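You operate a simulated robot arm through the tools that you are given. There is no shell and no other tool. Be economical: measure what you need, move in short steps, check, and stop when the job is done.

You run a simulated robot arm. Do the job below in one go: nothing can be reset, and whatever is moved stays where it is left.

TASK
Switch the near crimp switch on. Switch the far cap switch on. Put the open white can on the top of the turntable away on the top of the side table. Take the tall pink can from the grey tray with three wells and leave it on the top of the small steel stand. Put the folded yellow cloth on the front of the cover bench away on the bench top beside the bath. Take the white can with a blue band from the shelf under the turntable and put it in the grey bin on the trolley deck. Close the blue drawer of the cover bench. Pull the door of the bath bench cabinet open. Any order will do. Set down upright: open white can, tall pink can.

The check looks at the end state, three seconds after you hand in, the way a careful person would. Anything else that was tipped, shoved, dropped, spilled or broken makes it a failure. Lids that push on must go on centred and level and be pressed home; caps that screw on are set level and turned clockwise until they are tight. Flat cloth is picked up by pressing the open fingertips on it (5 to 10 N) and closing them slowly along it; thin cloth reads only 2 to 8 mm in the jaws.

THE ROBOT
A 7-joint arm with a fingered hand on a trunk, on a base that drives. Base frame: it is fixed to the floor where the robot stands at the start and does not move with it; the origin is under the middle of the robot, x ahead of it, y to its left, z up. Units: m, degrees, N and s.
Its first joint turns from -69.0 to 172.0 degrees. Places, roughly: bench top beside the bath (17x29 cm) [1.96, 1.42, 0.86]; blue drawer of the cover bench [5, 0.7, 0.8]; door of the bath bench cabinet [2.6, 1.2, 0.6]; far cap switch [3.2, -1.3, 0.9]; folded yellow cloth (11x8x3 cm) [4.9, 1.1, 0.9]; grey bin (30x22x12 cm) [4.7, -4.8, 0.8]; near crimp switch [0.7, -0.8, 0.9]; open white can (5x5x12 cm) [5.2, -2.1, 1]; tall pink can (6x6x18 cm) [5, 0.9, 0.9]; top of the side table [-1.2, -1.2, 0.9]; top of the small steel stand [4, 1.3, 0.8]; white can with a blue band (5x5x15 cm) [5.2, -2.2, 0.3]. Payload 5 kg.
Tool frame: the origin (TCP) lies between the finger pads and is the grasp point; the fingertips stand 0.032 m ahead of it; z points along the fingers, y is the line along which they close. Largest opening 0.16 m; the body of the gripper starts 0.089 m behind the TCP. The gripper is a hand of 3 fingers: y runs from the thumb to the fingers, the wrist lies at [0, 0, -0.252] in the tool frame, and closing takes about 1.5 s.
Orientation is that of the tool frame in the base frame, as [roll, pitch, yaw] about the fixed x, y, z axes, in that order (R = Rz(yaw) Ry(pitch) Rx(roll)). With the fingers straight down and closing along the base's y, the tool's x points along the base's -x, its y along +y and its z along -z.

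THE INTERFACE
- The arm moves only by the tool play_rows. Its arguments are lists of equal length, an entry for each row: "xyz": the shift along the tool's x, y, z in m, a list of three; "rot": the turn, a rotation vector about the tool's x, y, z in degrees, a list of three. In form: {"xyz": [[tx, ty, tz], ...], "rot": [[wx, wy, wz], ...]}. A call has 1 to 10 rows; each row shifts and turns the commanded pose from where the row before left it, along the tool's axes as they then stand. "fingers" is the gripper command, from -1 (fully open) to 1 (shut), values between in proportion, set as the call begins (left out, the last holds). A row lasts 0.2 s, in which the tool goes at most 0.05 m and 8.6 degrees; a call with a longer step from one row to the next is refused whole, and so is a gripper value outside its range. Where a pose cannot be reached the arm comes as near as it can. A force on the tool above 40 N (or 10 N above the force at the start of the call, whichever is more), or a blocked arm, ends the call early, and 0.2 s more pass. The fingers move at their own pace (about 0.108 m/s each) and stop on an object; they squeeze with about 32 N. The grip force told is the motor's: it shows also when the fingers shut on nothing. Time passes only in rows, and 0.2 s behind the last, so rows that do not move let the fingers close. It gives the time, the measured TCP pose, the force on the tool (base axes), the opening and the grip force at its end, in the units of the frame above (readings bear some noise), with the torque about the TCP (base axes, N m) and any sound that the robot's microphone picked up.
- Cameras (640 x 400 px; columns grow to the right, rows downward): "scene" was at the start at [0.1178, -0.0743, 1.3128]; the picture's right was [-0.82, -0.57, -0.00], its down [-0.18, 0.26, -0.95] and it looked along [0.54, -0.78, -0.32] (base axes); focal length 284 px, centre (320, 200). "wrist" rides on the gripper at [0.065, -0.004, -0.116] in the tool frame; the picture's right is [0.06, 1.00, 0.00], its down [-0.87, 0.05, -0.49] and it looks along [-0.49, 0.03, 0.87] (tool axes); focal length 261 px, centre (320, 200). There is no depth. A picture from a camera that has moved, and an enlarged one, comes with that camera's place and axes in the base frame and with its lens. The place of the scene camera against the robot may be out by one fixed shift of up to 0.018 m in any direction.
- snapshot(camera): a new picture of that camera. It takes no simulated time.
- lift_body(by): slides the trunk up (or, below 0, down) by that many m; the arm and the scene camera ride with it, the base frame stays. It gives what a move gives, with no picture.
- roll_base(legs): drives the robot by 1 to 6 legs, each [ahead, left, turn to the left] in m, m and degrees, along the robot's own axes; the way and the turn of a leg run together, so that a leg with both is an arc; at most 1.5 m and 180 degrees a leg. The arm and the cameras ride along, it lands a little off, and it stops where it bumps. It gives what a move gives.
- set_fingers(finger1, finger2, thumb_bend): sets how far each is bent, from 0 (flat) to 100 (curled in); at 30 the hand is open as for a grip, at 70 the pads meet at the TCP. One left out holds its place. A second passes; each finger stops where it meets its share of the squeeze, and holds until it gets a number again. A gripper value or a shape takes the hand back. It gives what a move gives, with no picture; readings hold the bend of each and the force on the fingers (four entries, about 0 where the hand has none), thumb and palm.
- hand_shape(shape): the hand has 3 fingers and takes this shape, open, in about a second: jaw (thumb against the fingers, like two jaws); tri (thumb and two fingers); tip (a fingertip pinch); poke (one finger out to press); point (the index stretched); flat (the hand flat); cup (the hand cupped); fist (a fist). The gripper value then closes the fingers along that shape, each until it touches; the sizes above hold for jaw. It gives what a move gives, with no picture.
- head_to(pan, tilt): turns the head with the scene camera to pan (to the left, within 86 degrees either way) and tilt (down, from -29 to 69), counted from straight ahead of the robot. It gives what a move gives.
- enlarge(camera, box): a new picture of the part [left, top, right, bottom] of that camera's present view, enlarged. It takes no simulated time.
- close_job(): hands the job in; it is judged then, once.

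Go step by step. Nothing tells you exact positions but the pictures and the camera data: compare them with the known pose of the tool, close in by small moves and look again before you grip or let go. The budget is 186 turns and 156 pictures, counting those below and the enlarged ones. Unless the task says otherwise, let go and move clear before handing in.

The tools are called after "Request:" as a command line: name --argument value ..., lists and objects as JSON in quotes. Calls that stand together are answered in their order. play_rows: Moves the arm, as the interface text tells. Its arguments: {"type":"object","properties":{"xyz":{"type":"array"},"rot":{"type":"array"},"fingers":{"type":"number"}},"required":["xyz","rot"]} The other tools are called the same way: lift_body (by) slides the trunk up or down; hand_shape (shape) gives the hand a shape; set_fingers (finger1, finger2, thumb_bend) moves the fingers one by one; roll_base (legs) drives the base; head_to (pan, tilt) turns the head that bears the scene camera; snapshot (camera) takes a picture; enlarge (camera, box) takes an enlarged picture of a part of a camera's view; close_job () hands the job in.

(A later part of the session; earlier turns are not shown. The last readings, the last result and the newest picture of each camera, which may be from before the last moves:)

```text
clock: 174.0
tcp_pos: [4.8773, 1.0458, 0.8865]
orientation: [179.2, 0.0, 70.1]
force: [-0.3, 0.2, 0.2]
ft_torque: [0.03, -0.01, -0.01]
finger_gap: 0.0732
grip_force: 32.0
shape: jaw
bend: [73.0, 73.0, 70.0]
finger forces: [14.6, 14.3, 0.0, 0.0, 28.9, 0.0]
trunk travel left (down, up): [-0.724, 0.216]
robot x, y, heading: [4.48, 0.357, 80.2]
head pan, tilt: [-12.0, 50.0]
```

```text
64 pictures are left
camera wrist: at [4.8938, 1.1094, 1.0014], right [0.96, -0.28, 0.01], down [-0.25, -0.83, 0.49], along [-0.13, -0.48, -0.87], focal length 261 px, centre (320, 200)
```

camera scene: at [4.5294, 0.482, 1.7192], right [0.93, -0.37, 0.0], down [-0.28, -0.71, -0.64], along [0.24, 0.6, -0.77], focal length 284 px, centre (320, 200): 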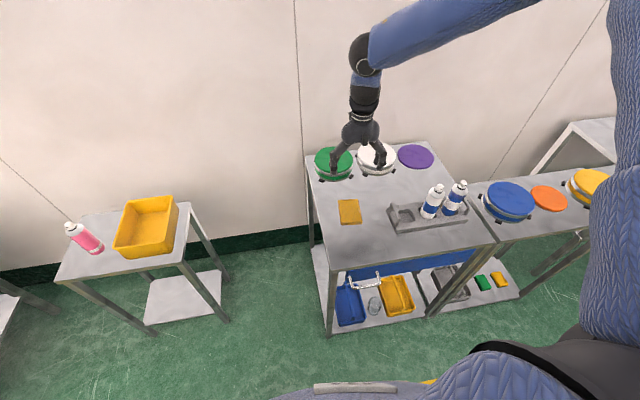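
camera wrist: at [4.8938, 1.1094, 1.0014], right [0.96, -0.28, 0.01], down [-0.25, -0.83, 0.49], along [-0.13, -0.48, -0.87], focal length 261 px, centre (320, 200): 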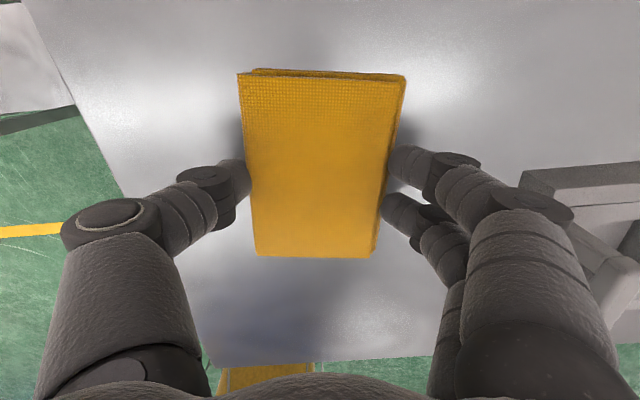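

The cloth is gripped across its width. I lift with the trunk and check.

Request:
lift_body --by 0.06

Request:
snapshot --camera "wrist"

```text
clock: 175.0
tcp_pos: [4.8778, 1.0459, 0.9465]
orientation: [179.4, 0.1, 70.1]
force: [-0.4, -0.4, -0.2]
ft_torque: [0.01, 0.01, -0.01]
finger_gap: 0.0734
grip_force: 32.4
shape: jaw
bend: [73.0, 73.0, 70.0]
finger forces: [14.6, 14.5, 0.0, 0.0, 29.1, 0.1]
trunk travel left (down, up): [-0.784, 0.156]
robot x, y, heading: [4.4792, 0.3614, 80.0]
head pan, tilt: [-12.0, 50.0]
```

```text
63 pictures are left
camera wrist: at [4.894, 1.1095, 1.0611], right [0.96, -0.28, 0.01], down [-0.25, -0.83, 0.49], along [-0.13, -0.48, -0.87], focal length 261 px, centre (320, 200)
```

wrist: 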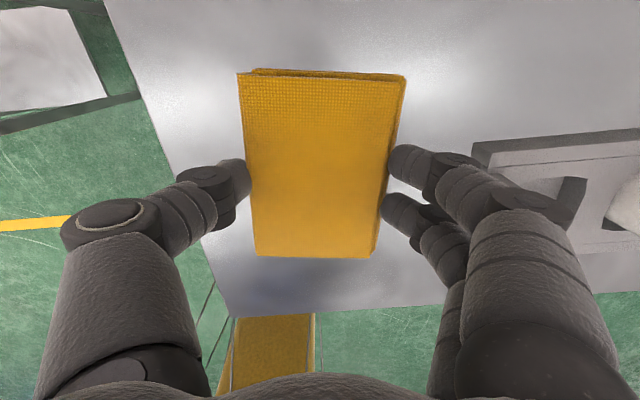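

Held. I raise it, back off and travel along the aisle to the bath bench.

Request:
lift_body --by 0.15

Request:
roll_base --legs '[[-0.5, 0, 0], [0, 1.4, 0], [0, 1.35, 0]]'

Request:
head_to --pan 0 --tilt 42

Request:
snapshot --camera "scene"

```text
clock: 176.7
tcp_pos: [4.8769, 1.0468, 1.0963]
orientation: [179.3, 0.0, 70.0]
force: [-0.2, 0.5, -0.5]
ft_torque: [-0.01, 0.03, 0.0]
finger_gap: 0.0735
grip_force: 31.9
shape: jaw
bend: [73.0, 73.0, 70.0]
finger forces: [14.6, 14.5, 0.1, 0.0, 28.9, 0.1]
trunk travel left (down, up): [-0.934, 0.006]
robot x, y, heading: [4.4776, 0.3567, 80.2]
head pan, tilt: [-12.0, 50.0]
```

```text
clock: 192.5
tcp_pos: [2.0888, 1.0131, 1.0963]
orientation: [179.4, 0.1, 70.4]
force: [1.3, -0.1, -0.6]
ft_torque: [0.03, 0.02, -0.02]
finger_gap: 0.0733
grip_force: 32.1
shape: jaw
bend: [73.0, 73.0, 70.0]
finger forces: [14.5, 14.6, 0.0, 0.1, 29.0, 0.0]
trunk travel left (down, up): [-0.934, 0.006]
robot x, y, heading: [1.6933, 0.3238, 80.6]
head pan, tilt: [-12.0, 50.0]
```

```text
clock: 193.3
tcp_pos: [2.088, 1.0146, 1.0964]
orientation: [179.3, 0.2, 70.5]
force: [0.3, 0.4, -0.3]
ft_torque: [0.0, 0.0, -0.05]
finger_gap: 0.0734
grip_force: 32.1
shape: jaw
bend: [73.0, 73.0, 70.0]
finger forces: [14.7, 14.6, 0.0, 0.0, 29.0, 0.1]
trunk travel left (down, up): [-0.934, 0.006]
robot x, y, heading: [1.6921, 0.3224, 80.4]
head pan, tilt: [0.0, 42.0]
```

```text
62 pictures are left
camera scene: at [1.7287, 0.4574, 1.7604], right [0.99, -0.17, 0.0], down [-0.11, -0.66, -0.74], along [0.12, 0.73, -0.67], focal length 284 px, centre (320, 200)
```

scene: 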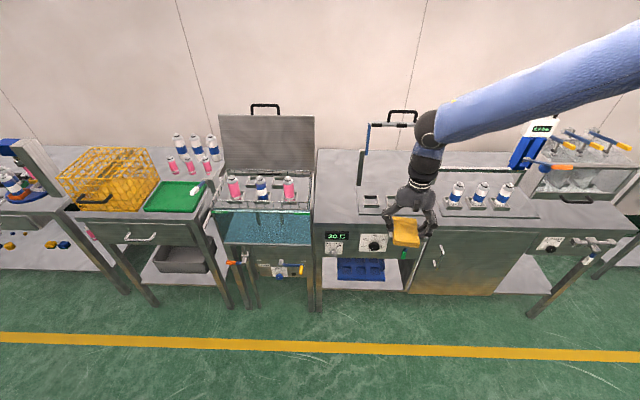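

The free bench top lies just right of the bath, about x 1.87–2.04, y 1.30–1.57. I zoom once, then drive the cloth over (1.96,1.41).

Request:
enlarge --camera "scene" --box '[290, 140, 418, 220]'

Request:
roll_base --legs '[[0, 0.19, 0], [0.36, 0, 0]]'

Request:
snapshot --camera "wrist"

```text
5.00 times, centred on (354, 180) of scene
camera zoom: at [1.7287, 0.4574, 1.7604], right [0.99, -0.17, 0.0], down [-0.11, -0.66, -0.74], along [0.12, 0.73, -0.67], focal length 1420 px, centre (150, 300)
```

zoom: 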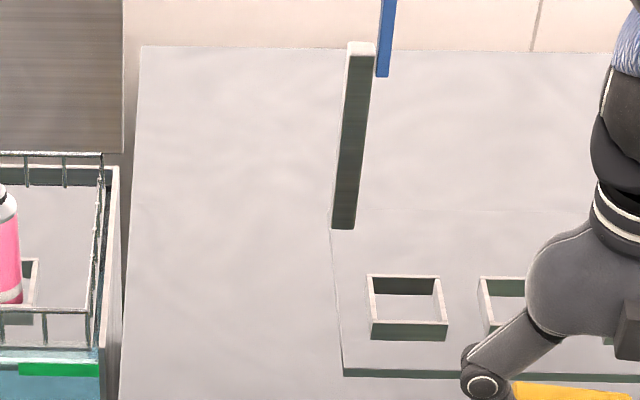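

```text
clock: 196.7
tcp_pos: [1.9604, 1.3975, 1.0971]
orientation: [179.3, 0.1, 70.5]
force: [0.1, 0.6, -0.2]
ft_torque: [-0.02, -0.05, 0.01]
finger_gap: 0.0735
grip_force: 31.5
shape: jaw
bend: [73.0, 73.0, 70.0]
finger forces: [14.7, 14.5, 0.1, 0.0, 29.0, 0.1]
trunk travel left (down, up): [-0.934, 0.006]
robot x, y, heading: [1.5692, 0.7074, 80.7]
head pan, tilt: [0.0, 42.0]
```

```text
60 pictures are left
camera wrist: at [1.9756, 1.4614, 1.2115], right [0.96, -0.28, 0.01], down [-0.25, -0.83, 0.49], along [-0.13, -0.48, -0.87], focal length 261 px, centre (320, 200)
```

wrist: 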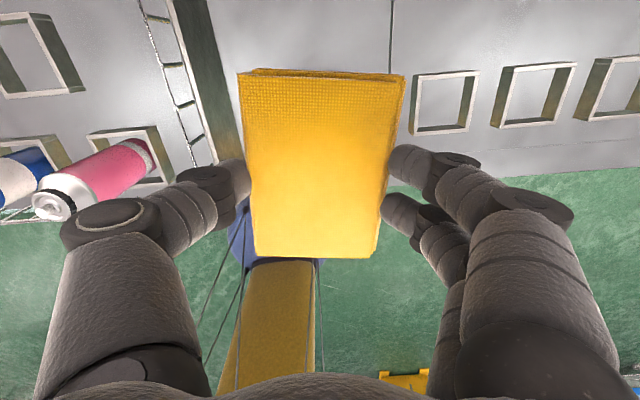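

The cloth is over the free patch with margin all round. I lower with the trunk.

Request:
lift_body --by -0.165

Request:
snapshot --camera "wrist"

Request:
lift_body --by -0.012

```text
clock: 198.6
tcp_pos: [1.9596, 1.3979, 0.9324]
orientation: [179.3, 0.0, 70.4]
force: [-0.5, 0.5, 0.4]
ft_torque: [0.0, -0.02, 0.02]
finger_gap: 0.0733
grip_force: 31.7
shape: jaw
bend: [73.0, 73.0, 70.0]
finger forces: [14.6, 14.5, 0.0, 0.0, 29.1, 0.0]
trunk travel left (down, up): [-0.769, 0.171]
robot x, y, heading: [1.5635, 0.7089, 80.2]
head pan, tilt: [0.0, 42.0]
```

```text
59 pictures are left
camera wrist: at [1.9755, 1.4612, 1.0468], right [0.96, -0.28, 0.01], down [-0.25, -0.83, 0.49], along [-0.13, -0.48, -0.87], focal length 261 px, centre (320, 200)
```

wrist: 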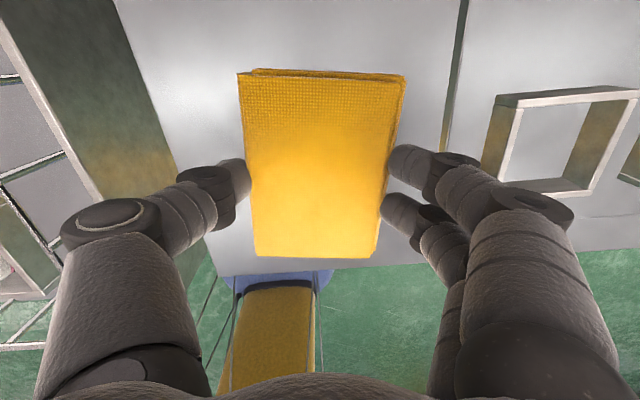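

```text
clock: 199.2
tcp_pos: [1.9594, 1.3983, 0.9193]
orientation: [179.2, 0.0, 70.4]
force: [-0.4, -0.3, 0.2]
ft_torque: [0.03, -0.01, 0.01]
finger_gap: 0.0736
grip_force: 31.7
shape: jaw
bend: [73.0, 73.0, 70.0]
finger forces: [14.6, 14.5, 0.1, 0.0, 29.1, 0.0]
trunk travel left (down, up): [-0.757, 0.183]
robot x, y, heading: [1.5629, 0.7076, 80.3]
head pan, tilt: [0.0, 42.0]
```

Request:
lift_body --by -0.006

Request:
lift_body --by -0.006

Request:
snapshot --camera "wrist"

```text
clock: 199.8
tcp_pos: [1.9596, 1.3977, 0.9149]
orientation: [179.2, 0.1, 70.4]
force: [0.6, -0.7, -0.3]
ft_torque: [0.01, 0.01, 0.0]
finger_gap: 0.0732
grip_force: 31.9
shape: jaw
bend: [73.0, 73.0, 70.0]
finger forces: [14.6, 14.5, 0.1, 0.1, 29.0, 0.0]
trunk travel left (down, up): [-0.751, 0.189]
robot x, y, heading: [1.564, 0.7048, 80.3]
head pan, tilt: [0.0, 42.0]
```

```text
clock: 200.3
tcp_pos: [1.9589, 1.3976, 0.9071]
orientation: [179.4, 0.1, 70.4]
force: [0.0, 0.4, 1.1]
ft_torque: [0.01, 0.0, -0.02]
finger_gap: 0.0729
grip_force: 32.5
shape: jaw
bend: [73.0, 73.0, 70.0]
finger forces: [14.6, 14.6, 0.1, 0.0, 29.1, 0.0]
trunk travel left (down, up): [-0.745, 0.195]
robot x, y, heading: [1.5625, 0.7035, 80.6]
head pan, tilt: [0.0, 42.0]
```

```text
58 pictures are left
camera wrist: at [1.9755, 1.4612, 1.0227], right [0.96, -0.28, 0.01], down [-0.25, -0.83, 0.49], along [-0.13, -0.48, -0.87], focal length 261 px, centre (320, 200)
```

wrist: 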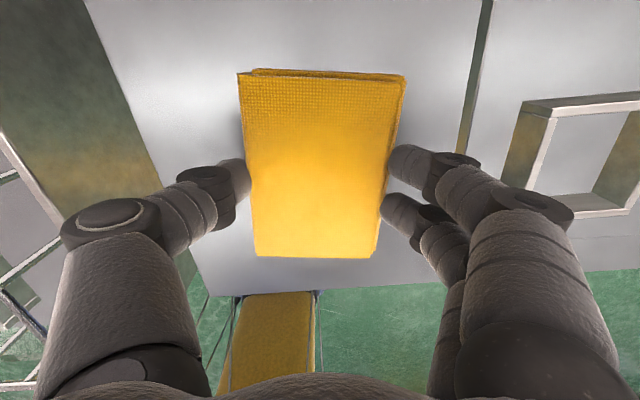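

Request:
lift_body --by -0.006

Request:
lift_body --by -0.006

Request:
lift_body --by -0.006

```text
clock: 200.9
tcp_pos: [1.9602, 1.3989, 0.9021]
orientation: [179.3, 0.1, 70.4]
force: [0.0, -0.1, -1.1]
ft_torque: [-0.02, -0.01, 0.01]
finger_gap: 0.0734
grip_force: 32.4
shape: jaw
bend: [73.0, 73.0, 70.0]
finger forces: [14.6, 14.6, 0.0, 0.0, 29.2, 0.0]
trunk travel left (down, up): [-0.739, 0.201]
robot x, y, heading: [1.5634, 0.7081, 80.7]
head pan, tilt: [0.0, 42.0]
```

```text
clock: 201.4
tcp_pos: [1.9594, 1.3984, 0.8954]
orientation: [179.3, 0.2, 70.4]
force: [0.5, -0.9, 3.1]
ft_torque: [0.01, -0.03, 0.03]
finger_gap: 0.0732
grip_force: 31.8
shape: jaw
bend: [73.0, 73.0, 70.0]
finger forces: [15.7, 15.5, 0.0, 0.1, 30.8, 0.1]
trunk travel left (down, up): [-0.733, 0.207]
robot x, y, heading: [1.5668, 0.7056, 80.6]
head pan, tilt: [0.0, 42.0]
```

```text
clock: 202.1
tcp_pos: [1.9579, 1.3991, 0.8953]
orientation: [179.5, -0.2, 70.4]
force: [-2.4, -8.2, 22.6]
ft_torque: [-0.24, -0.14, -0.06]
finger_gap: 0.0736
grip_force: 32.3
shape: jaw
bend: [73.0, 73.0, 71.0]
finger forces: [17.5, 17.3, 0.0, 0.0, 34.0, 0.1]
trunk travel left (down, up): [-0.728, 0.212]
robot x, y, heading: [1.5618, 0.7058, 80.7]
head pan, tilt: [0.0, 42.0]
stopped: the force on the tool passed its limit at 41 N (the readings are from after the stop); the commanded pose is now the measured one
```

Contact with the bench top. I relieve the pressure, open, and rise.

Request:
lift_body --by 0.003

Request:
play_rows --xyz '[[0, 0, 0], [0, 0, 0], [0, 0, 0], [0, 0, 0], [0, 0, 0]]' --rot '[[0, 0, 0], [0, 0, 0], [0, 0, 0], [0, 0, 0], [0, 0, 0]]' --fingers -0.4

Request:
lift_body --by 0.2

Request:
snapshot --camera "wrist"

```text
clock: 202.6
tcp_pos: [1.9594, 1.4004, 0.8948]
orientation: [179.4, -0.1, 70.3]
force: [-0.7, -1.9, 4.3]
ft_torque: [-0.05, -0.02, -0.05]
finger_gap: 0.0736
grip_force: 31.8
shape: jaw
bend: [73.0, 73.0, 71.0]
finger forces: [16.2, 16.1, 0.0, 0.1, 32.8, 0.0]
trunk travel left (down, up): [-0.731, 0.209]
robot x, y, heading: [1.5679, 0.7077, 80.5]
head pan, tilt: [0.0, 42.0]
```

```text
clock: 203.8
tcp_pos: [1.9601, 1.3998, 0.8954]
orientation: [179.4, -0.1, 70.5]
force: [0.4, 0.3, -0.5]
ft_torque: [0.01, 0.01, 0.0]
finger_gap: 0.1115
grip_force: 0.0
shape: jaw
bend: [67.0, 67.0, 64.0]
finger forces: [0.0, 0.0, 0.0, 0.0, 0.1, 0.1]
trunk travel left (down, up): [-0.731, 0.209]
robot x, y, heading: [1.5646, 0.7089, 80.3]
head pan, tilt: [0.0, 42.0]
```

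```text
clock: 206.0
tcp_pos: [1.9596, 1.3998, 1.0953]
orientation: [179.3, 0.0, 70.4]
force: [0.2, -0.3, 0.3]
ft_torque: [0.0, -0.01, 0.01]
finger_gap: 0.1114
grip_force: 0.0
shape: jaw
bend: [67.0, 67.0, 64.0]
finger forces: [0.0, 0.0, 0.0, 0.0, 0.1, 0.0]
trunk travel left (down, up): [-0.931, 0.009]
robot x, y, heading: [1.5692, 0.707, 80.4]
head pan, tilt: [0.0, 42.0]
```

```text
57 pictures are left
camera wrist: at [1.9756, 1.4626, 1.2101], right [0.96, -0.28, 0.01], down [-0.25, -0.84, 0.49], along [-0.13, -0.47, -0.87], focal length 261 px, centre (320, 200)
```

wrist: 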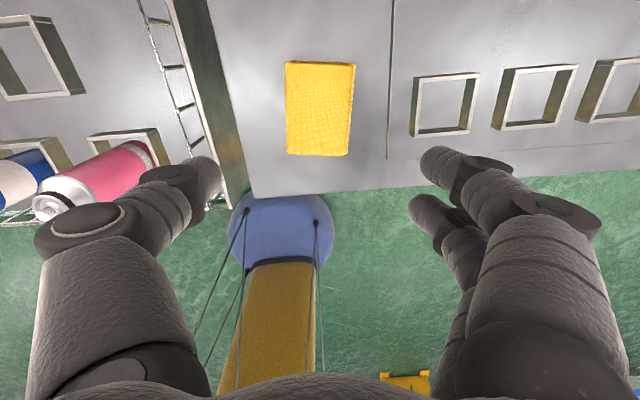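

The cloth is in place. Next the cabinet door: I back off and look at its handle.

Request:
roll_base --legs '[[-0.55, -0.2, 0]]'

Request:
lift_body --by -0.45

Request:
head_to --pan -30 --tilt 30

Request:
snapshot --camera "scene"

```text
clock: 209.3
tcp_pos: [2.0668, 0.8237, 1.0952]
orientation: [179.4, -0.2, 70.4]
force: [0.5, 0.5, 0.6]
ft_torque: [0.0, -0.01, -0.04]
finger_gap: 0.1116
grip_force: 0.0
shape: jaw
bend: [67.0, 67.0, 64.0]
finger forces: [0.1, 0.1, 0.0, 0.0, 0.0, 0.1]
trunk travel left (down, up): [-0.931, 0.009]
robot x, y, heading: [1.6666, 0.1336, 80.3]
head pan, tilt: [0.0, 42.0]
```

```text
refused: -0.45 is not a number from -0.4 to 0.4
```

```text
clock: 210.3
tcp_pos: [2.0658, 0.8245, 1.0948]
orientation: [179.3, 0.1, 70.3]
force: [-1.4, -0.1, -0.4]
ft_torque: [0.05, -0.03, 0.01]
finger_gap: 0.1117
grip_force: 0.0
shape: jaw
bend: [67.0, 67.0, 64.0]
finger forces: [0.1, 0.0, 0.1, 0.1, 0.0, 0.0]
trunk travel left (down, up): [-0.931, 0.009]
robot x, y, heading: [1.6702, 0.1307, 80.6]
head pan, tilt: [-30.0, 30.0]
```

```text
56 pictures are left
camera scene: at [1.7499, 0.2537, 1.7753], right [0.77, -0.64, 0.0], down [-0.32, -0.39, -0.87], along [0.55, 0.67, -0.5], focal length 284 px, centre (320, 200)
```

scene: 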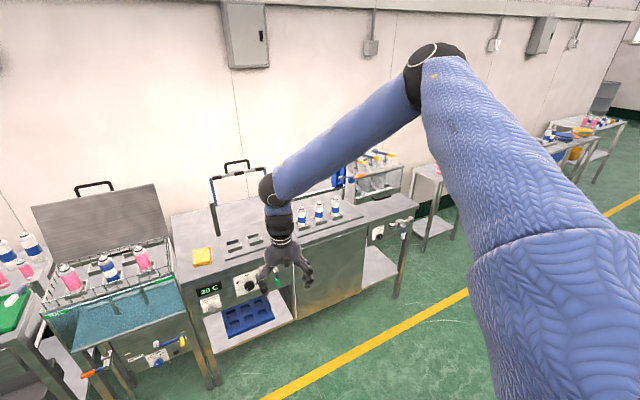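

I lower the trunk and pitch the hand up to point forward again, then look once more.

Request:
lift_body --by -0.35

Request:
play_rows --xyz '[[0, 0, 0], [0, 0, 0], [0, 0, 0], [0, 0, 0], [0, 0, 0], [0, 0, 0], [0, 0, 0], [0, 0, 0], [0, 0, 0], [0, 0, 0]]' --rot '[[0, 8.4, 0], [0, 8.4, 0], [0, 8.4, 0], [0, 8.4, 0], [0, 8.4, 0], [0, 8.4, 0], [0, 8.4, 0], [0, 8.4, 0], [0, 8.4, 0], [0, 8.4, 0]]'

Request:
snapshot --camera "wrist"

Request:
snapshot --camera "scene"

```text
clock: 213.7
tcp_pos: [2.0642, 0.8246, 0.7461]
orientation: [179.4, -0.1, 70.4]
force: [-0.7, -0.2, 0.2]
ft_torque: [0.01, 0.01, -0.02]
finger_gap: 0.1116
grip_force: 0.0
shape: jaw
bend: [67.0, 67.0, 64.0]
finger forces: [0.0, 0.1, 0.0, 0.0, 0.1, 0.0]
trunk travel left (down, up): [-0.581, 0.359]
robot x, y, heading: [1.6712, 0.1299, 80.5]
head pan, tilt: [-30.0, 30.0]
```

```text
clock: 215.9
tcp_pos: [2.1064, 0.8142, 0.7867]
orientation: [178.8, -64.5, 71.6]
force: [0.1, -0.1, 0.2]
ft_torque: [0.0, 0.01, -0.01]
finger_gap: 0.112
grip_force: 0.1
shape: jaw
bend: [67.0, 67.0, 64.0]
finger forces: [0.0, 0.0, 0.1, 0.1, 0.0, 0.0]
out of reach, approached as far as the arm can: row 5, 6, 7, 8, 9, 10
trunk travel left (down, up): [-0.581, 0.359]
robot x, y, heading: [1.669, 0.1317, 80.6]
head pan, tilt: [-30.0, 30.0]
```

```text
55 pictures are left
camera wrist: at [2.076, 0.7445, 0.8959], right [0.95, -0.31, 0.06], down [-0.22, -0.79, -0.57], along [0.23, 0.53, -0.82], focal length 261 px, centre (320, 200)
```

wrist: 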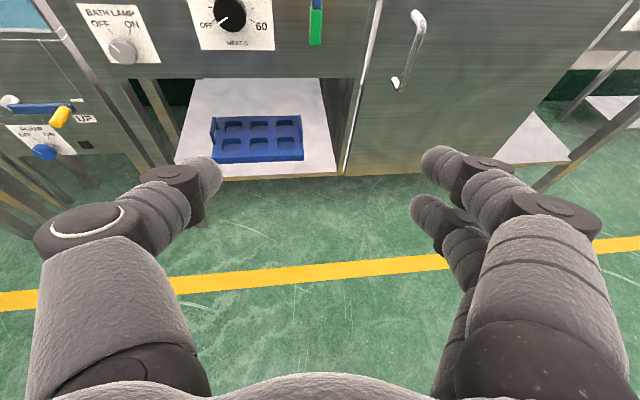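

```text
54 pictures are left
camera scene: at [1.7499, 0.2534, 1.4254], right [0.77, -0.64, 0.0], down [-0.32, -0.39, -0.87], along [0.55, 0.67, -0.5], focal length 284 px, centre (320, 200)
```

scene: 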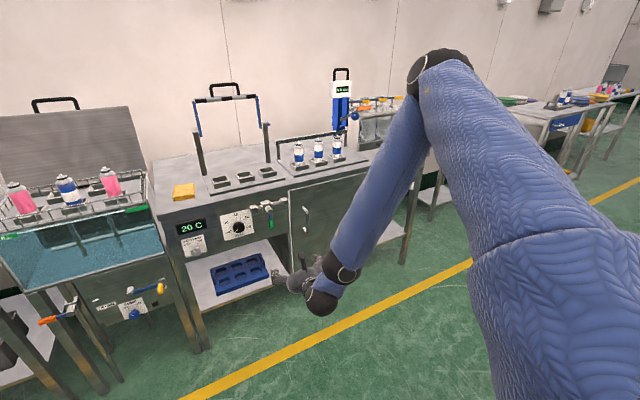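

The door's vertical handle is on its left side at about (2.376,1.13,0.695), hinge on the right. I lower the trunk and level the hand at handle height.

Request:
lift_body --by -0.3

Request:
play_rows --xyz '[[0.036, 0, -0.017], [0.036, 0, -0.015], [0.038, 0, -0.01], [0.04, 0, -0.005], [0.04, 0, 0], [0, 0, 0]]' --rot '[[0, 5, 0], [0, 5, 0], [0, 5, 0], [0, 5, 0], [0, 5, 0], [0, 0, 0]]'

```text
clock: 218.9
tcp_pos: [2.1064, 0.8143, 0.4883]
orientation: [178.9, -64.4, 71.6]
force: [0.3, -0.4, -0.1]
ft_torque: [0.01, -0.01, 0.0]
finger_gap: 0.1119
grip_force: 0.0
shape: jaw
bend: [67.0, 67.0, 64.0]
finger forces: [0.1, 0.0, 0.0, 0.1, 0.1, 0.0]
trunk travel left (down, up): [-0.281, 0.659]
robot x, y, heading: [1.6687, 0.1314, 80.5]
head pan, tilt: [-30.0, 30.0]
```

```text
clock: 220.3
tcp_pos: [2.1129, 0.8186, 0.7002]
orientation: [139.6, -89.3, 111.1]
force: [1.2, -0.1, 1.5]
ft_torque: [0.01, -0.01, -0.02]
finger_gap: 0.1119
grip_force: 0.0
shape: jaw
bend: [67.0, 67.0, 64.0]
finger forces: [0.0, 0.0, 0.0, 0.0, 0.0, 0.0]
out of reach, approached as far as the arm can: row 1, 2
trunk travel left (down, up): [-0.281, 0.659]
robot x, y, heading: [1.6712, 0.1354, 80.7]
head pan, tilt: [-30.0, 30.0]
```

Request:
play_rows --xyz '[[0, 0, 0], [0, 0, 0]]' --rot '[[4.5, 0, 0], [4.5, 0, 0]]' --fingers -0.2

Request:
roll_base --legs '[[0.17, -0.208, 0]]'

Request:
snapshot --camera "wrist"

Request:
snapshot --camera "scene"

```text
clock: 220.9
tcp_pos: [2.1138, 0.8201, 0.6999]
orientation: [148.6, -89.2, 111.0]
force: [-0.1, 0.5, -0.5]
ft_torque: [-0.02, -0.01, -0.03]
finger_gap: 0.0965
grip_force: 0.1
shape: jaw
bend: [71.0, 71.0, 70.0]
finger forces: [0.0, 0.1, 0.0, 0.1, 0.0, 0.0]
trunk travel left (down, up): [-0.281, 0.659]
robot x, y, heading: [1.6649, 0.1312, 80.6]
head pan, tilt: [-30.0, 30.0]
```

```text
clock: 222.8
tcp_pos: [2.3445, 0.955, 0.6998]
orientation: [152.9, -89.2, 106.8]
force: [-0.7, -0.3, 0.3]
ft_torque: [0.01, 0.01, 0.01]
finger_gap: 0.0964
grip_force: 0.0
shape: jaw
bend: [71.0, 71.0, 70.0]
finger forces: [0.1, 0.0, 0.1, 0.0, 0.0, 0.1]
trunk travel left (down, up): [-0.281, 0.659]
robot x, y, heading: [1.9013, 0.2618, 80.5]
head pan, tilt: [-30.0, 30.0]
```

```text
53 pictures are left
camera wrist: at [2.3201, 0.8416, 0.766], right [0.98, -0.18, 0.07], down [-0.03, -0.5, -0.86], along [0.19, 0.84, -0.5], focal length 261 px, centre (320, 200)
```

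wrist: 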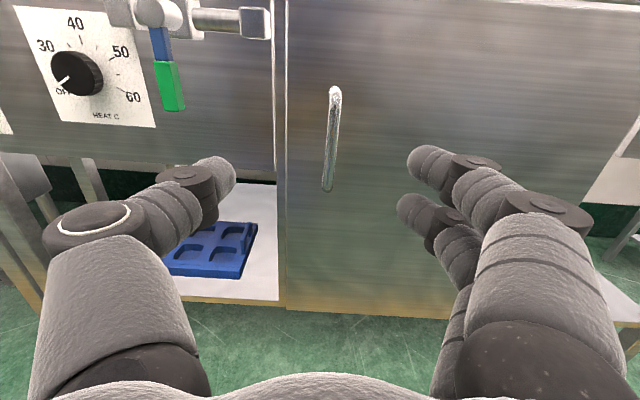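

```text
52 pictures are left
camera scene: at [1.9829, 0.3874, 1.1253], right [0.77, -0.64, 0.0], down [-0.32, -0.39, -0.87], along [0.55, 0.67, -0.5], focal length 284 px, centre (320, 200)
```

scene: 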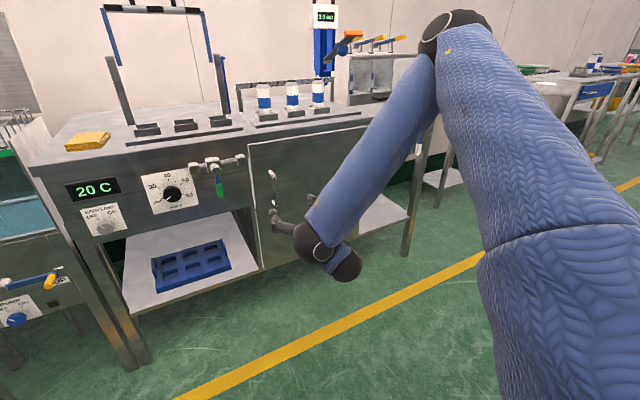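

Handle bar is at about (2.40,1.164,0.67), 0.22 m ahead of the TCP. I drive in most of the way and level the roll.

Request:
roll_base --legs '[[0.15, -0.018, 0]]'

Request:
play_rows --xyz '[[-0.02, 0, 0]]' --rot '[[0, 0, 4]]'

Request:
snapshot --camera "wrist"

```text
clock: 224.2
tcp_pos: [2.3883, 1.1, 0.6997]
orientation: [153.0, -89.2, 106.7]
force: [-0.1, 0.5, -0.3]
ft_torque: [-0.02, -0.03, 0.0]
finger_gap: 0.0964
grip_force: 0.0
shape: jaw
bend: [71.0, 71.0, 70.0]
finger forces: [0.1, 0.1, 0.0, 0.0, 0.0, 0.1]
trunk travel left (down, up): [-0.281, 0.659]
robot x, y, heading: [1.9446, 0.4098, 80.5]
head pan, tilt: [-30.0, 30.0]
```

```text
clock: 224.6
tcp_pos: [2.3882, 1.0992, 0.6794]
orientation: [-100.7, -86.3, 0.3]
force: [-0.3, -0.3, 0.3]
ft_torque: [-0.01, 0.0, 0.01]
finger_gap: 0.0967
grip_force: 0.2
shape: jaw
bend: [71.0, 71.0, 70.0]
finger forces: [0.0, 0.1, 0.0, 0.1, 0.0, 0.0]
trunk travel left (down, up): [-0.281, 0.659]
robot x, y, heading: [1.9456, 0.4083, 80.7]
head pan, tilt: [-30.0, 30.0]
```

```text
51 pictures are left
camera wrist: at [2.367, 0.9864, 0.7464], right [0.98, -0.18, 0.0], down [-0.09, -0.49, -0.86], along [0.15, 0.85, -0.5], focal length 261 px, centre (320, 200)
```

wrist: 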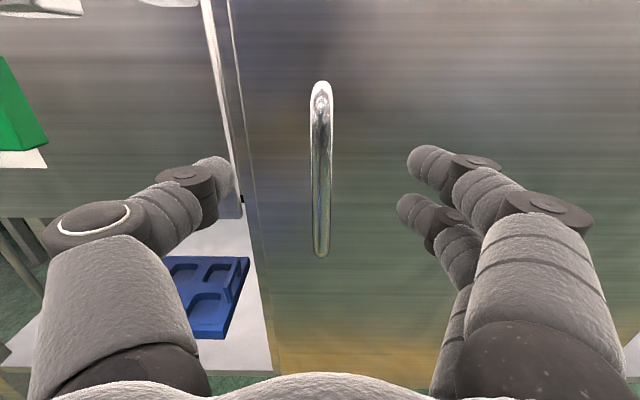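

Handle is centred, about 7 cm ahead. I advance 5.5 cm with the arm and close on it.

Request:
play_rows --xyz '[[0, 0, 0.02], [0, 0, 0.02], [0, 0, 0.012]]' --rot '[[0, 0, 0], [0, 0, 0], [0, 0, 0]]'

Request:
snapshot --camera "wrist"

```text
clock: 225.4
tcp_pos: [2.3828, 1.1291, 0.674]
orientation: [-96.8, -86.3, -3.9]
force: [0.2, 0.2, -0.1]
ft_torque: [0.01, -0.02, -0.03]
finger_gap: 0.0966
grip_force: 0.1
shape: jaw
bend: [71.0, 71.0, 70.0]
finger forces: [0.0, 0.0, 0.1, 0.1, 0.1, 0.1]
out of reach, approached as far as the arm can: row 2, 3
trunk travel left (down, up): [-0.281, 0.659]
robot x, y, heading: [1.9472, 0.4112, 80.6]
head pan, tilt: [-30.0, 30.0]
```

```text
50 pictures are left
camera wrist: at [2.3612, 1.0155, 0.7397], right [0.98, -0.19, 0.0], down [-0.09, -0.49, -0.87], along [0.16, 0.85, -0.5], focal length 261 px, centre (320, 200)
```

wrist: 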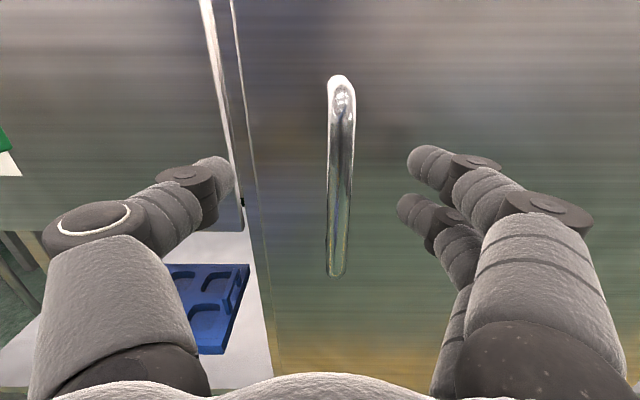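

Request:
roll_base --legs '[[0.027, -0.013, 0]]'

Request:
play_rows --xyz '[[0, 0, 0], [0, 0, 0], [0, 0, 0], [0, 0, 0], [0, 0, 0], [0, 0, 0]]' --rot '[[0, 0, 0], [0, 0, 0], [0, 0, 0], [0, 0, 0], [0, 0, 0], [0, 0, 0]]' --fingers 1

Request:
snapshot --camera "wrist"

```text
clock: 226.2
tcp_pos: [2.4001, 1.1546, 0.6744]
orientation: [-97.2, -86.2, -3.5]
force: [0.5, 0.3, -1.0]
ft_torque: [-0.02, -0.01, -0.03]
finger_gap: 0.0963
grip_force: 0.0
shape: jaw
bend: [71.0, 71.0, 70.0]
finger forces: [0.1, 0.0, 0.0, 0.0, 0.1, 0.0]
trunk travel left (down, up): [-0.281, 0.659]
robot x, y, heading: [1.9619, 0.4359, 80.5]
head pan, tilt: [-30.0, 30.0]
```

```text
clock: 227.6
tcp_pos: [2.3997, 1.1543, 0.6733]
orientation: [-97.1, -86.4, -3.5]
force: [-3.0, -0.1, -0.1]
ft_torque: [-0.01, 0.03, -0.06]
finger_gap: 0.0001
grip_force: 31.9
shape: jaw
bend: [66.0, 66.0, 67.0]
finger forces: [0.0, 0.1, 0.1, 0.0, 3.1, 0.0]
trunk travel left (down, up): [-0.281, 0.659]
robot x, y, heading: [1.9603, 0.4349, 80.5]
head pan, tilt: [-30.0, 30.0]
```

```text
49 pictures are left
camera wrist: at [2.3782, 1.0405, 0.7396], right [0.98, -0.18, 0.0], down [-0.09, -0.49, -0.87], along [0.16, 0.85, -0.5], focal length 261 px, centre (320, 200)
```

wrist: 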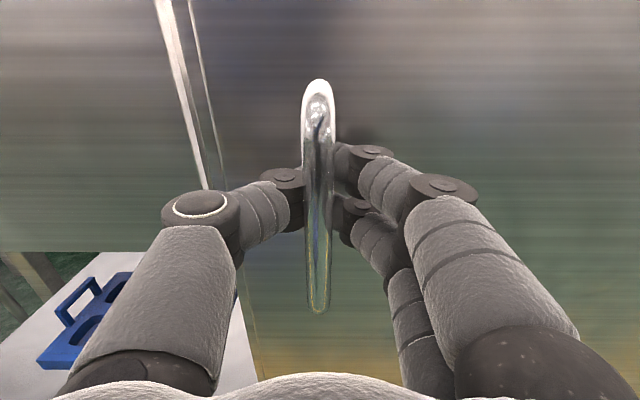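

The fingers are hooked around the bar. I start pulling: the door swings about a hinge ~0.36 m to the right, so I orbit the base about it in small arcs.

Request:
roll_base --legs '[[-0.06, -0.072, 5]]'

Request:
snapshot --camera "wrist"

```text
clock: 228.7
tcp_pos: [2.3997, 1.1208, 0.6737]
orientation: [-97.1, -86.4, 1.6]
force: [-8.0, -0.5, -1.4]
ft_torque: [-0.01, -0.02, -0.11]
finger_gap: 0.0001
grip_force: 31.9
shape: jaw
bend: [66.0, 66.0, 67.0]
finger forces: [0.0, 0.0, 0.0, 0.0, 7.1, 0.0]
trunk travel left (down, up): [-0.281, 0.659]
robot x, y, heading: [2.0241, 0.3637, 85.7]
head pan, tilt: [-30.0, 30.0]
```

```text
48 pictures are left
camera wrist: at [2.3875, 1.0057, 0.7397], right [1.0, -0.1, 0.0], down [-0.05, -0.5, -0.87], along [0.08, 0.86, -0.5], focal length 261 px, centre (320, 200)
```

wrist: 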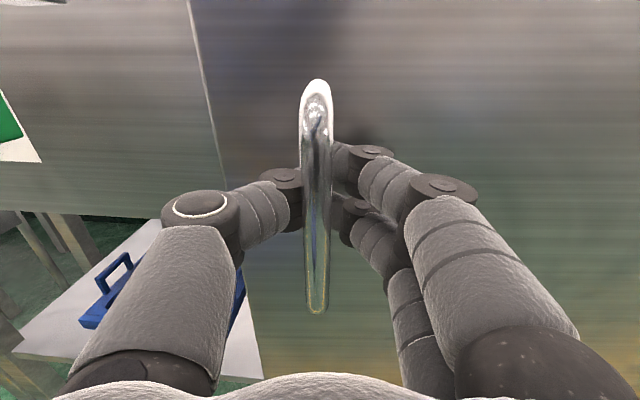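

The door is swinging with the hand. I continue the arc.

Request:
roll_base --legs '[[-0.095, -0.111, 8], [-0.095, -0.111, 8]]'

Request:
snapshot --camera "wrist"

```text
clock: 231.0
tcp_pos: [2.4087, 1.0216, 0.6743]
orientation: [-96.9, -86.3, 17.5]
force: [-3.5, -1.9, -0.6]
ft_torque: [-0.02, -0.01, -0.02]
finger_gap: 0.0
grip_force: 32.3
shape: jaw
bend: [66.0, 66.0, 67.0]
finger forces: [0.0, 0.0, 0.1, 0.1, 2.8, 0.1]
trunk travel left (down, up): [-0.281, 0.659]
robot x, y, heading: [2.2601, 0.1881, 101.5]
head pan, tilt: [-30.0, 30.0]
```

```text
47 pictures are left
camera wrist: at [2.4292, 0.9083, 0.7397], right [0.98, 0.18, 0.0], down [0.09, -0.49, -0.87], along [-0.16, 0.85, -0.5], focal length 261 px, centre (320, 200)
```

wrist: 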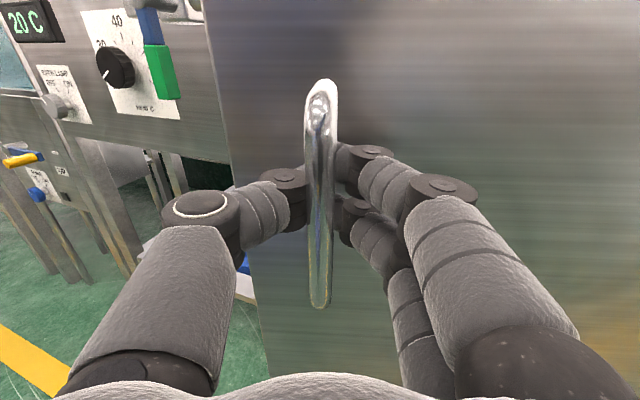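

Opening smoothly (about 21°). I continue with more of the same arcs.

Request:
roll_base --legs '[[-0.095, -0.112, 8], [-0.095, -0.112, 8], [-0.095, -0.112, 8]]'

Request:
roll_base --legs '[[-0.095, -0.112, 8], [-0.095, -0.112, 8], [-0.095, -0.112, 8]]'

Request:
snapshot --camera "wrist"

```text
clock: 234.3
tcp_pos: [2.4775, 0.8846, 0.6746]
orientation: [-97.0, -86.4, 41.4]
force: [-18.5, -14.1, -3.3]
ft_torque: [0.05, -0.05, -0.11]
finger_gap: 0.0
grip_force: 31.9
shape: jaw
bend: [66.0, 66.0, 67.0]
finger forces: [0.1, 0.0, 0.1, 0.0, 19.9, 0.0]
trunk travel left (down, up): [-0.281, 0.659]
robot x, y, heading: [2.6772, 0.0702, 125.7]
head pan, tilt: [-30.0, 30.0]
```

```text
clock: 236.7
tcp_pos: [2.5428, 0.8124, 0.6744]
orientation: [-95.7, -86.3, 56.3]
force: [-9.1, -9.6, -2.5]
ft_torque: [0.04, -0.04, -0.03]
finger_gap: 0.0
grip_force: 31.9
shape: jaw
bend: [66.0, 66.0, 67.0]
finger forces: [0.0, 0.0, 0.0, 0.0, 11.5, 0.1]
trunk travel left (down, up): [-0.281, 0.659]
robot x, y, heading: [2.9583, 0.083, 141.5]
head pan, tilt: [-30.0, 30.0]
stopped in leg 2: the force on the tool passed its limit at 41 N (the readings are from after the stop); the commanded pose is now the measured one
```

```text
46 pictures are left
camera wrist: at [2.6323, 0.739, 0.7403], right [0.63, 0.77, 0.0], down [0.38, -0.32, -0.87], along [-0.67, 0.55, -0.5], focal length 261 px, centre (320, 200)
```

wrist: 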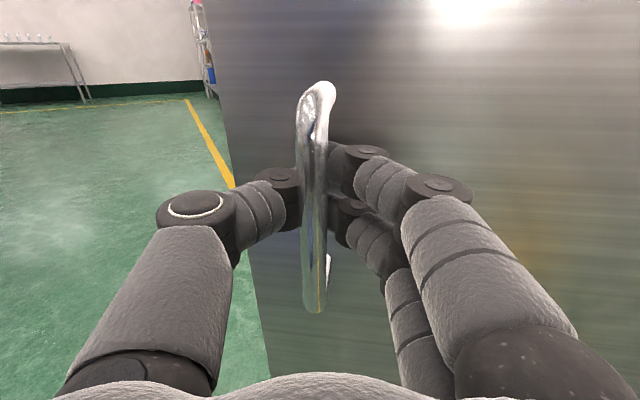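

About 60° open. I relieve sideways slightly and go on a bit further.

Request:
roll_base --legs '[[-0.09, -0.09, 8], [-0.09, -0.1, 8]]'

Request:
play_rows --xyz '[[0, 0, 0], [0, 0, 0], [0, 0, 0], [0, 0, 0], [0, 0, 0]]' --rot '[[0, 0, 0], [0, 0, 0], [0, 0, 0], [0, 0, 0], [0, 0, 0]]' --fingers -0.2

Request:
snapshot --camera "wrist"

```text
clock: 238.9
tcp_pos: [2.6121, 0.7438, 0.6742]
orientation: [-96.0, -86.2, 72.4]
force: [16.6, 31.1, 4.9]
ft_torque: [0.25, -0.16, 0.06]
finger_gap: 0.0
grip_force: 32.1
shape: jaw
bend: [68.0, 68.0, 68.0]
finger forces: [11.8, 20.1, 0.1, 0.0, 0.0, 0.0]
trunk travel left (down, up): [-0.281, 0.659]
robot x, y, heading: [3.2138, 0.157, 157.8]
head pan, tilt: [-30.0, 30.0]
```

```text
clock: 240.1
tcp_pos: [2.6105, 0.7434, 0.6749]
orientation: [-96.2, -86.2, 72.7]
force: [0.4, 0.5, -0.4]
ft_torque: [-0.02, 0.03, 0.02]
finger_gap: 0.0956
grip_force: 0.0
shape: jaw
bend: [71.0, 71.0, 70.0]
finger forces: [0.0, 0.0, 0.0, 0.1, 0.1, 0.1]
trunk travel left (down, up): [-0.281, 0.659]
robot x, y, heading: [3.2119, 0.158, 157.9]
head pan, tilt: [-30.0, 30.0]
```

```text
45 pictures are left
camera wrist: at [2.7166, 0.6979, 0.74], right [0.4, 0.92, 0.0], down [0.46, -0.2, -0.87], along [-0.8, 0.34, -0.5], focal length 261 px, centre (320, 200)
```

wrist: 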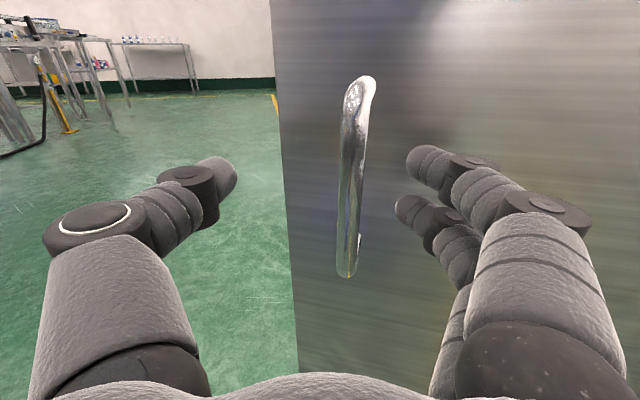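

The door stands wide open. I back out and head for the turntable to look at it.

Request:
roll_base --legs '[[-0.3, 0, 0], [0, 0, 107], [0, 0.85, 0], [0.35, 0.83, 0]]'

Request:
head_to --pan 0 --tilt 25

Request:
snapshot --camera "scene"

```text
clock: 255.0
tcp_pos: [4.7462, -1.2045, 0.6739]
orientation: [-96.2, -86.3, -179.8]
force: [-0.2, 0.3, -1.0]
ft_torque: [-0.02, -0.01, -0.02]
finger_gap: 0.0955
grip_force: 0.3
shape: jaw
bend: [71.0, 71.0, 70.0]
finger forces: [0.0, 0.0, 0.0, 0.0, 0.0, 0.0]
trunk travel left (down, up): [-0.281, 0.659]
robot x, y, heading: [5.125, -0.4525, -95.2]
head pan, tilt: [-30.0, 30.0]
```

```text
clock: 256.0
tcp_pos: [4.747, -1.2028, 0.6749]
orientation: [-96.2, -86.2, -179.8]
force: [-0.2, 0.1, -0.8]
ft_torque: [-0.04, -0.01, 0.0]
finger_gap: 0.0957
grip_force: 0.0
shape: jaw
bend: [71.0, 71.0, 70.0]
finger forces: [0.0, 0.1, 0.0, 0.1, 0.1, 0.0]
trunk travel left (down, up): [-0.281, 0.659]
robot x, y, heading: [5.1246, -0.4513, -94.4]
head pan, tilt: [0.0, 25.0]
```

```text
44 pictures are left
camera scene: at [5.1271, -0.5934, 1.1334], right [-1.0, 0.09, 0.0], down [0.04, 0.42, -0.91], along [-0.08, -0.9, -0.42], focal length 284 px, centre (320, 200)
```

scene: 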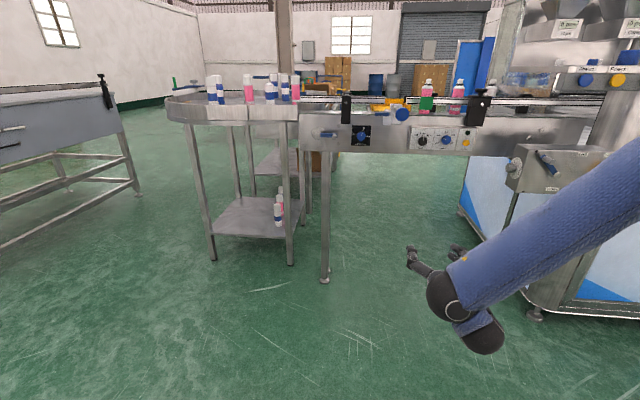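

Request:
enlarge --camera "scene" --box '[160, 60, 320, 160]'

Request:
enlarge --camera "scene" --box '[200, 160, 328, 240]'

```text
4.00 times, centred on (240, 110) of scene
camera zoom: at [5.1271, -0.5934, 1.1334], right [-1.0, 0.09, 0.0], down [0.04, 0.42, -0.91], along [-0.08, -0.9, -0.42], focal length 1136 px, centre (640, 560)
```

zoom: 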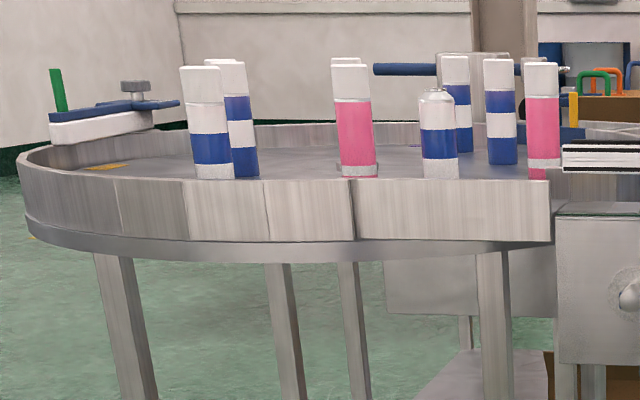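

```text
5.00 times, centred on (264, 200) of scene
camera zoom: at [5.1271, -0.5934, 1.1334], right [-1.0, 0.09, 0.0], down [0.04, 0.42, -0.91], along [-0.08, -0.9, -0.42], focal length 1420 px, centre (600, 200)
```

zoom: 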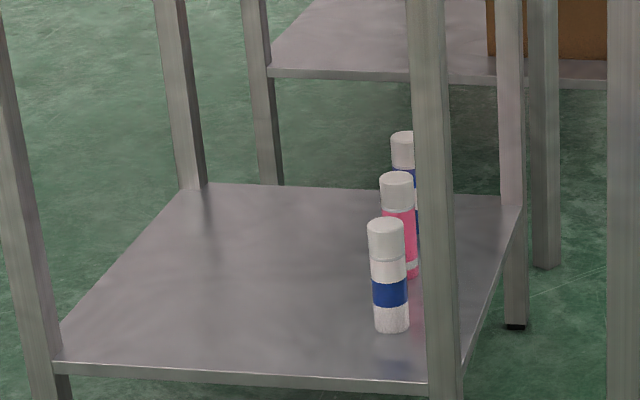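

The open can (uncapped, blue band) stands near the turntable front at about (5.27,-2.12); the shelf can is at (5.27,-2.17), z 0.23–0.38, 12 cm behind-left of a leg. I'll take the shelf can first, approaching diagonally at heading −130°; I lower the hand now.

Request:
lift_body --by -0.28

Request:
play_rows --xyz '[[-0.03, 0, 0], [-0.03, 0, 0], [-0.02, 0, 0]]' --rot '[[0, 0, 0], [0, 0, 0], [0, 0, 0]]' --fingers -0.4

```text
clock: 258.8
tcp_pos: [4.7468, -1.2028, 0.3941]
orientation: [-96.0, -86.3, -179.9]
force: [0.3, -1.1, -0.2]
ft_torque: [-0.02, -0.01, -0.02]
finger_gap: 0.0956
grip_force: 0.1
shape: jaw
bend: [71.0, 71.0, 70.0]
finger forces: [0.0, 0.1, 0.0, 0.1, 0.0, 0.1]
trunk travel left (down, up): [-0.001, 0.939]
robot x, y, heading: [5.1246, -0.4501, -94.8]
head pan, tilt: [0.0, 25.0]
```

```text
clock: 259.6
tcp_pos: [4.742, -1.1765, 0.3594]
orientation: [-97.0, -86.2, -179.2]
force: [0.7, 0.1, 0.8]
ft_torque: [0.01, 0.01, 0.01]
finger_gap: 0.1116
grip_force: 0.0
shape: jaw
bend: [67.0, 67.0, 64.0]
finger forces: [0.0, 0.0, 0.0, 0.0, 0.0, 0.0]
out of reach, approached as far as the arm can: row 1, 2, 3
trunk travel left (down, up): [-0.001, 0.939]
robot x, y, heading: [5.1253, -0.4568, -94.9]
head pan, tilt: [0.0, 25.0]
```

I tilt the hand 24° downward, which lets the TCP go lower.

Request:
play_rows --xyz '[[0, 0, 0], [0, 0, 0], [0, 0, 0], [-0.025, 0, 0.01], [-0.02, 0, 0.01], [0, 0, 0]]' --rot '[[0, -8, 0], [0, -8, 0], [0, -8, 0], [0, 0, 0], [0, 0, 0], [0, 0, 0]]'

```text
clock: 261.0
tcp_pos: [4.8148, -1.0974, 0.3286]
orientation: [-171.4, -65.9, -104.5]
force: [0.7, -1.1, 0.3]
ft_torque: [0.01, 0.03, 0.03]
finger_gap: 0.1117
grip_force: 0.0
shape: jaw
bend: [67.0, 67.0, 64.0]
finger forces: [0.0, 0.0, 0.0, 0.1, 0.0, 0.0]
out of reach, approached as far as the arm can: row 1, 2, 3, 4, 5
trunk travel left (down, up): [-0.001, 0.939]
robot x, y, heading: [5.1245, -0.4541, -95.2]
head pan, tilt: [0.0, 25.0]
```

Now TCP is at z 0.33 pointing 24° down. I turn to −130° here, then shift left to line up with the can.

Request:
roll_base --legs '[[0, 0, -34.8], [0.05, 1.46, 0]]'

Request:
head_to --pan -20 --tilt 40

Request:
snapshot --camera "wrist"

Request:
snapshot --camera "scene"

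```text
clock: 269.9
tcp_pos: [5.5783, -1.7718, 0.3284]
orientation: [-171.4, -65.9, -139.2]
force: [-0.3, -0.3, 1.1]
ft_torque: [-0.02, 0.01, -0.01]
finger_gap: 0.1118
grip_force: 0.0
shape: jaw
bend: [67.0, 67.0, 64.0]
finger forces: [0.0, 0.0, 0.0, 0.0, 0.0, 0.0]
trunk travel left (down, up): [-0.001, 0.939]
robot x, y, heading: [6.1995, -1.4183, -129.9]
head pan, tilt: [0.0, 25.0]
```

```text
clock: 270.7
tcp_pos: [5.5776, -1.7725, 0.3296]
orientation: [-171.4, -65.9, -139.3]
force: [-0.4, 0.4, -1.3]
ft_torque: [0.0, -0.02, 0.01]
finger_gap: 0.1121
grip_force: 0.0
shape: jaw
bend: [67.0, 67.0, 64.0]
finger forces: [0.1, 0.1, 0.1, 0.0, 0.0, 0.0]
trunk travel left (down, up): [-0.001, 0.939]
robot x, y, heading: [6.199, -1.4173, -129.9]
head pan, tilt: [-20.0, 40.0]
```

```text
41 pictures are left
camera wrist: at [5.6281, -1.7113, 0.4346], right [-0.77, 0.64, 0.0], down [0.52, 0.61, -0.6], along [-0.38, -0.46, -0.8], focal length 261 px, centre (320, 200)
```

wrist: 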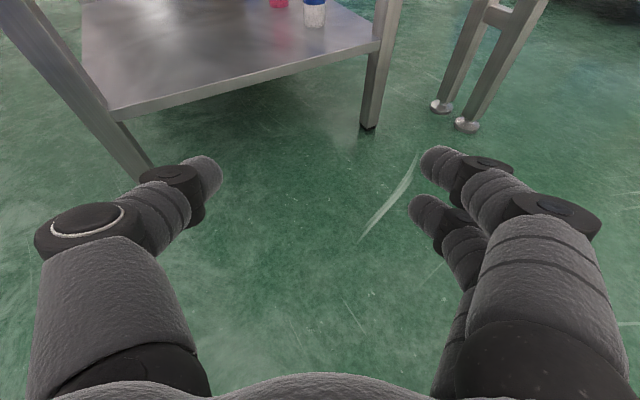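

```text
40 pictures are left
camera scene: at [6.1098, -1.4993, 0.8301], right [-0.5, 0.86, 0.0], down [0.56, 0.32, -0.77], along [-0.66, -0.39, -0.64], focal length 284 px, centre (320, 200)
```

scene: 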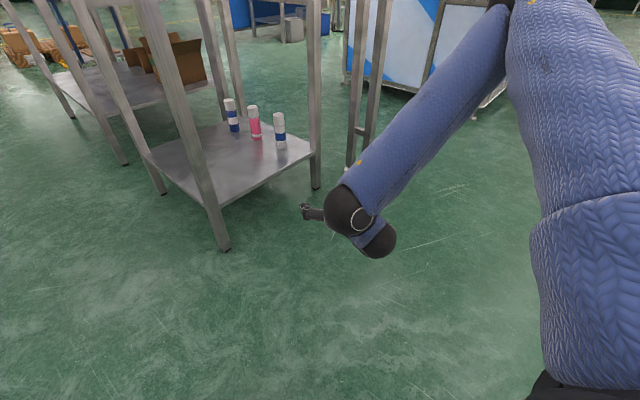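

Can at about (5.272,−2.165), hand well lined up; but the elbow might come near the turntable rim, so I try extending the arm forward first.

Request:
play_rows --xyz '[[0.012, 0, 0.027], [0.012, 0, 0.027], [0.012, 0, 0.027], [0, 0, 0]]' --rot '[[0, 0, -1.5], [0, 0, -1.5], [0, 0, 0], [0, 0, 0]]'

Request:
head_to --pan -35 --tilt 25

Request:
snapshot --camera "scene"

```text
clock: 271.7
tcp_pos: [5.5765, -1.7898, 0.2946]
orientation: [-176.2, -62.2, -135.5]
force: [0.8, -0.3, -0.4]
ft_torque: [0.0, 0.03, -0.02]
finger_gap: 0.112
grip_force: 0.0
shape: jaw
bend: [67.0, 67.0, 64.0]
finger forces: [0.0, 0.0, 0.0, 0.0, 0.1, 0.0]
out of reach, approached as far as the arm can: row 1, 2, 3
trunk travel left (down, up): [-0.001, 0.939]
robot x, y, heading: [6.2004, -1.4209, -129.7]
head pan, tilt: [-20.0, 40.0]
```

```text
clock: 272.5
tcp_pos: [5.5767, -1.7895, 0.2947]
orientation: [-176.1, -62.1, -135.6]
force: [0.7, 0.4, 0.4]
ft_torque: [0.0, 0.03, 0.0]
finger_gap: 0.1116
grip_force: 0.1
shape: jaw
bend: [67.0, 67.0, 64.0]
finger forces: [0.0, 0.0, 0.1, 0.1, 0.0, 0.0]
trunk travel left (down, up): [-0.001, 0.939]
robot x, y, heading: [6.2012, -1.4199, -129.5]
head pan, tilt: [-35.0, 25.0]
```

```text
39 pictures are left
camera scene: at [6.0943, -1.4806, 0.8533], right [-0.26, 0.96, 0.0], down [0.41, 0.11, -0.91], along [-0.87, -0.24, -0.42], focal length 284 px, centre (320, 200)
```

scene: 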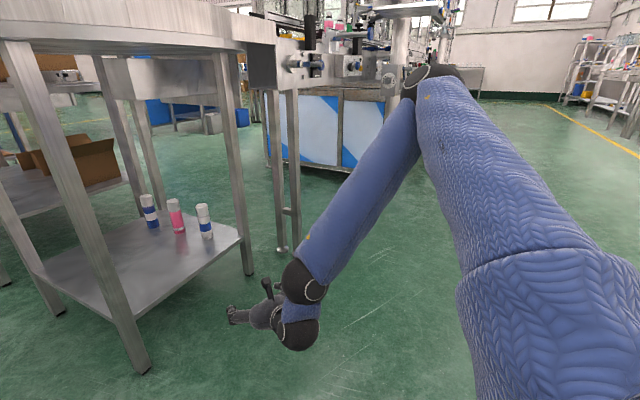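

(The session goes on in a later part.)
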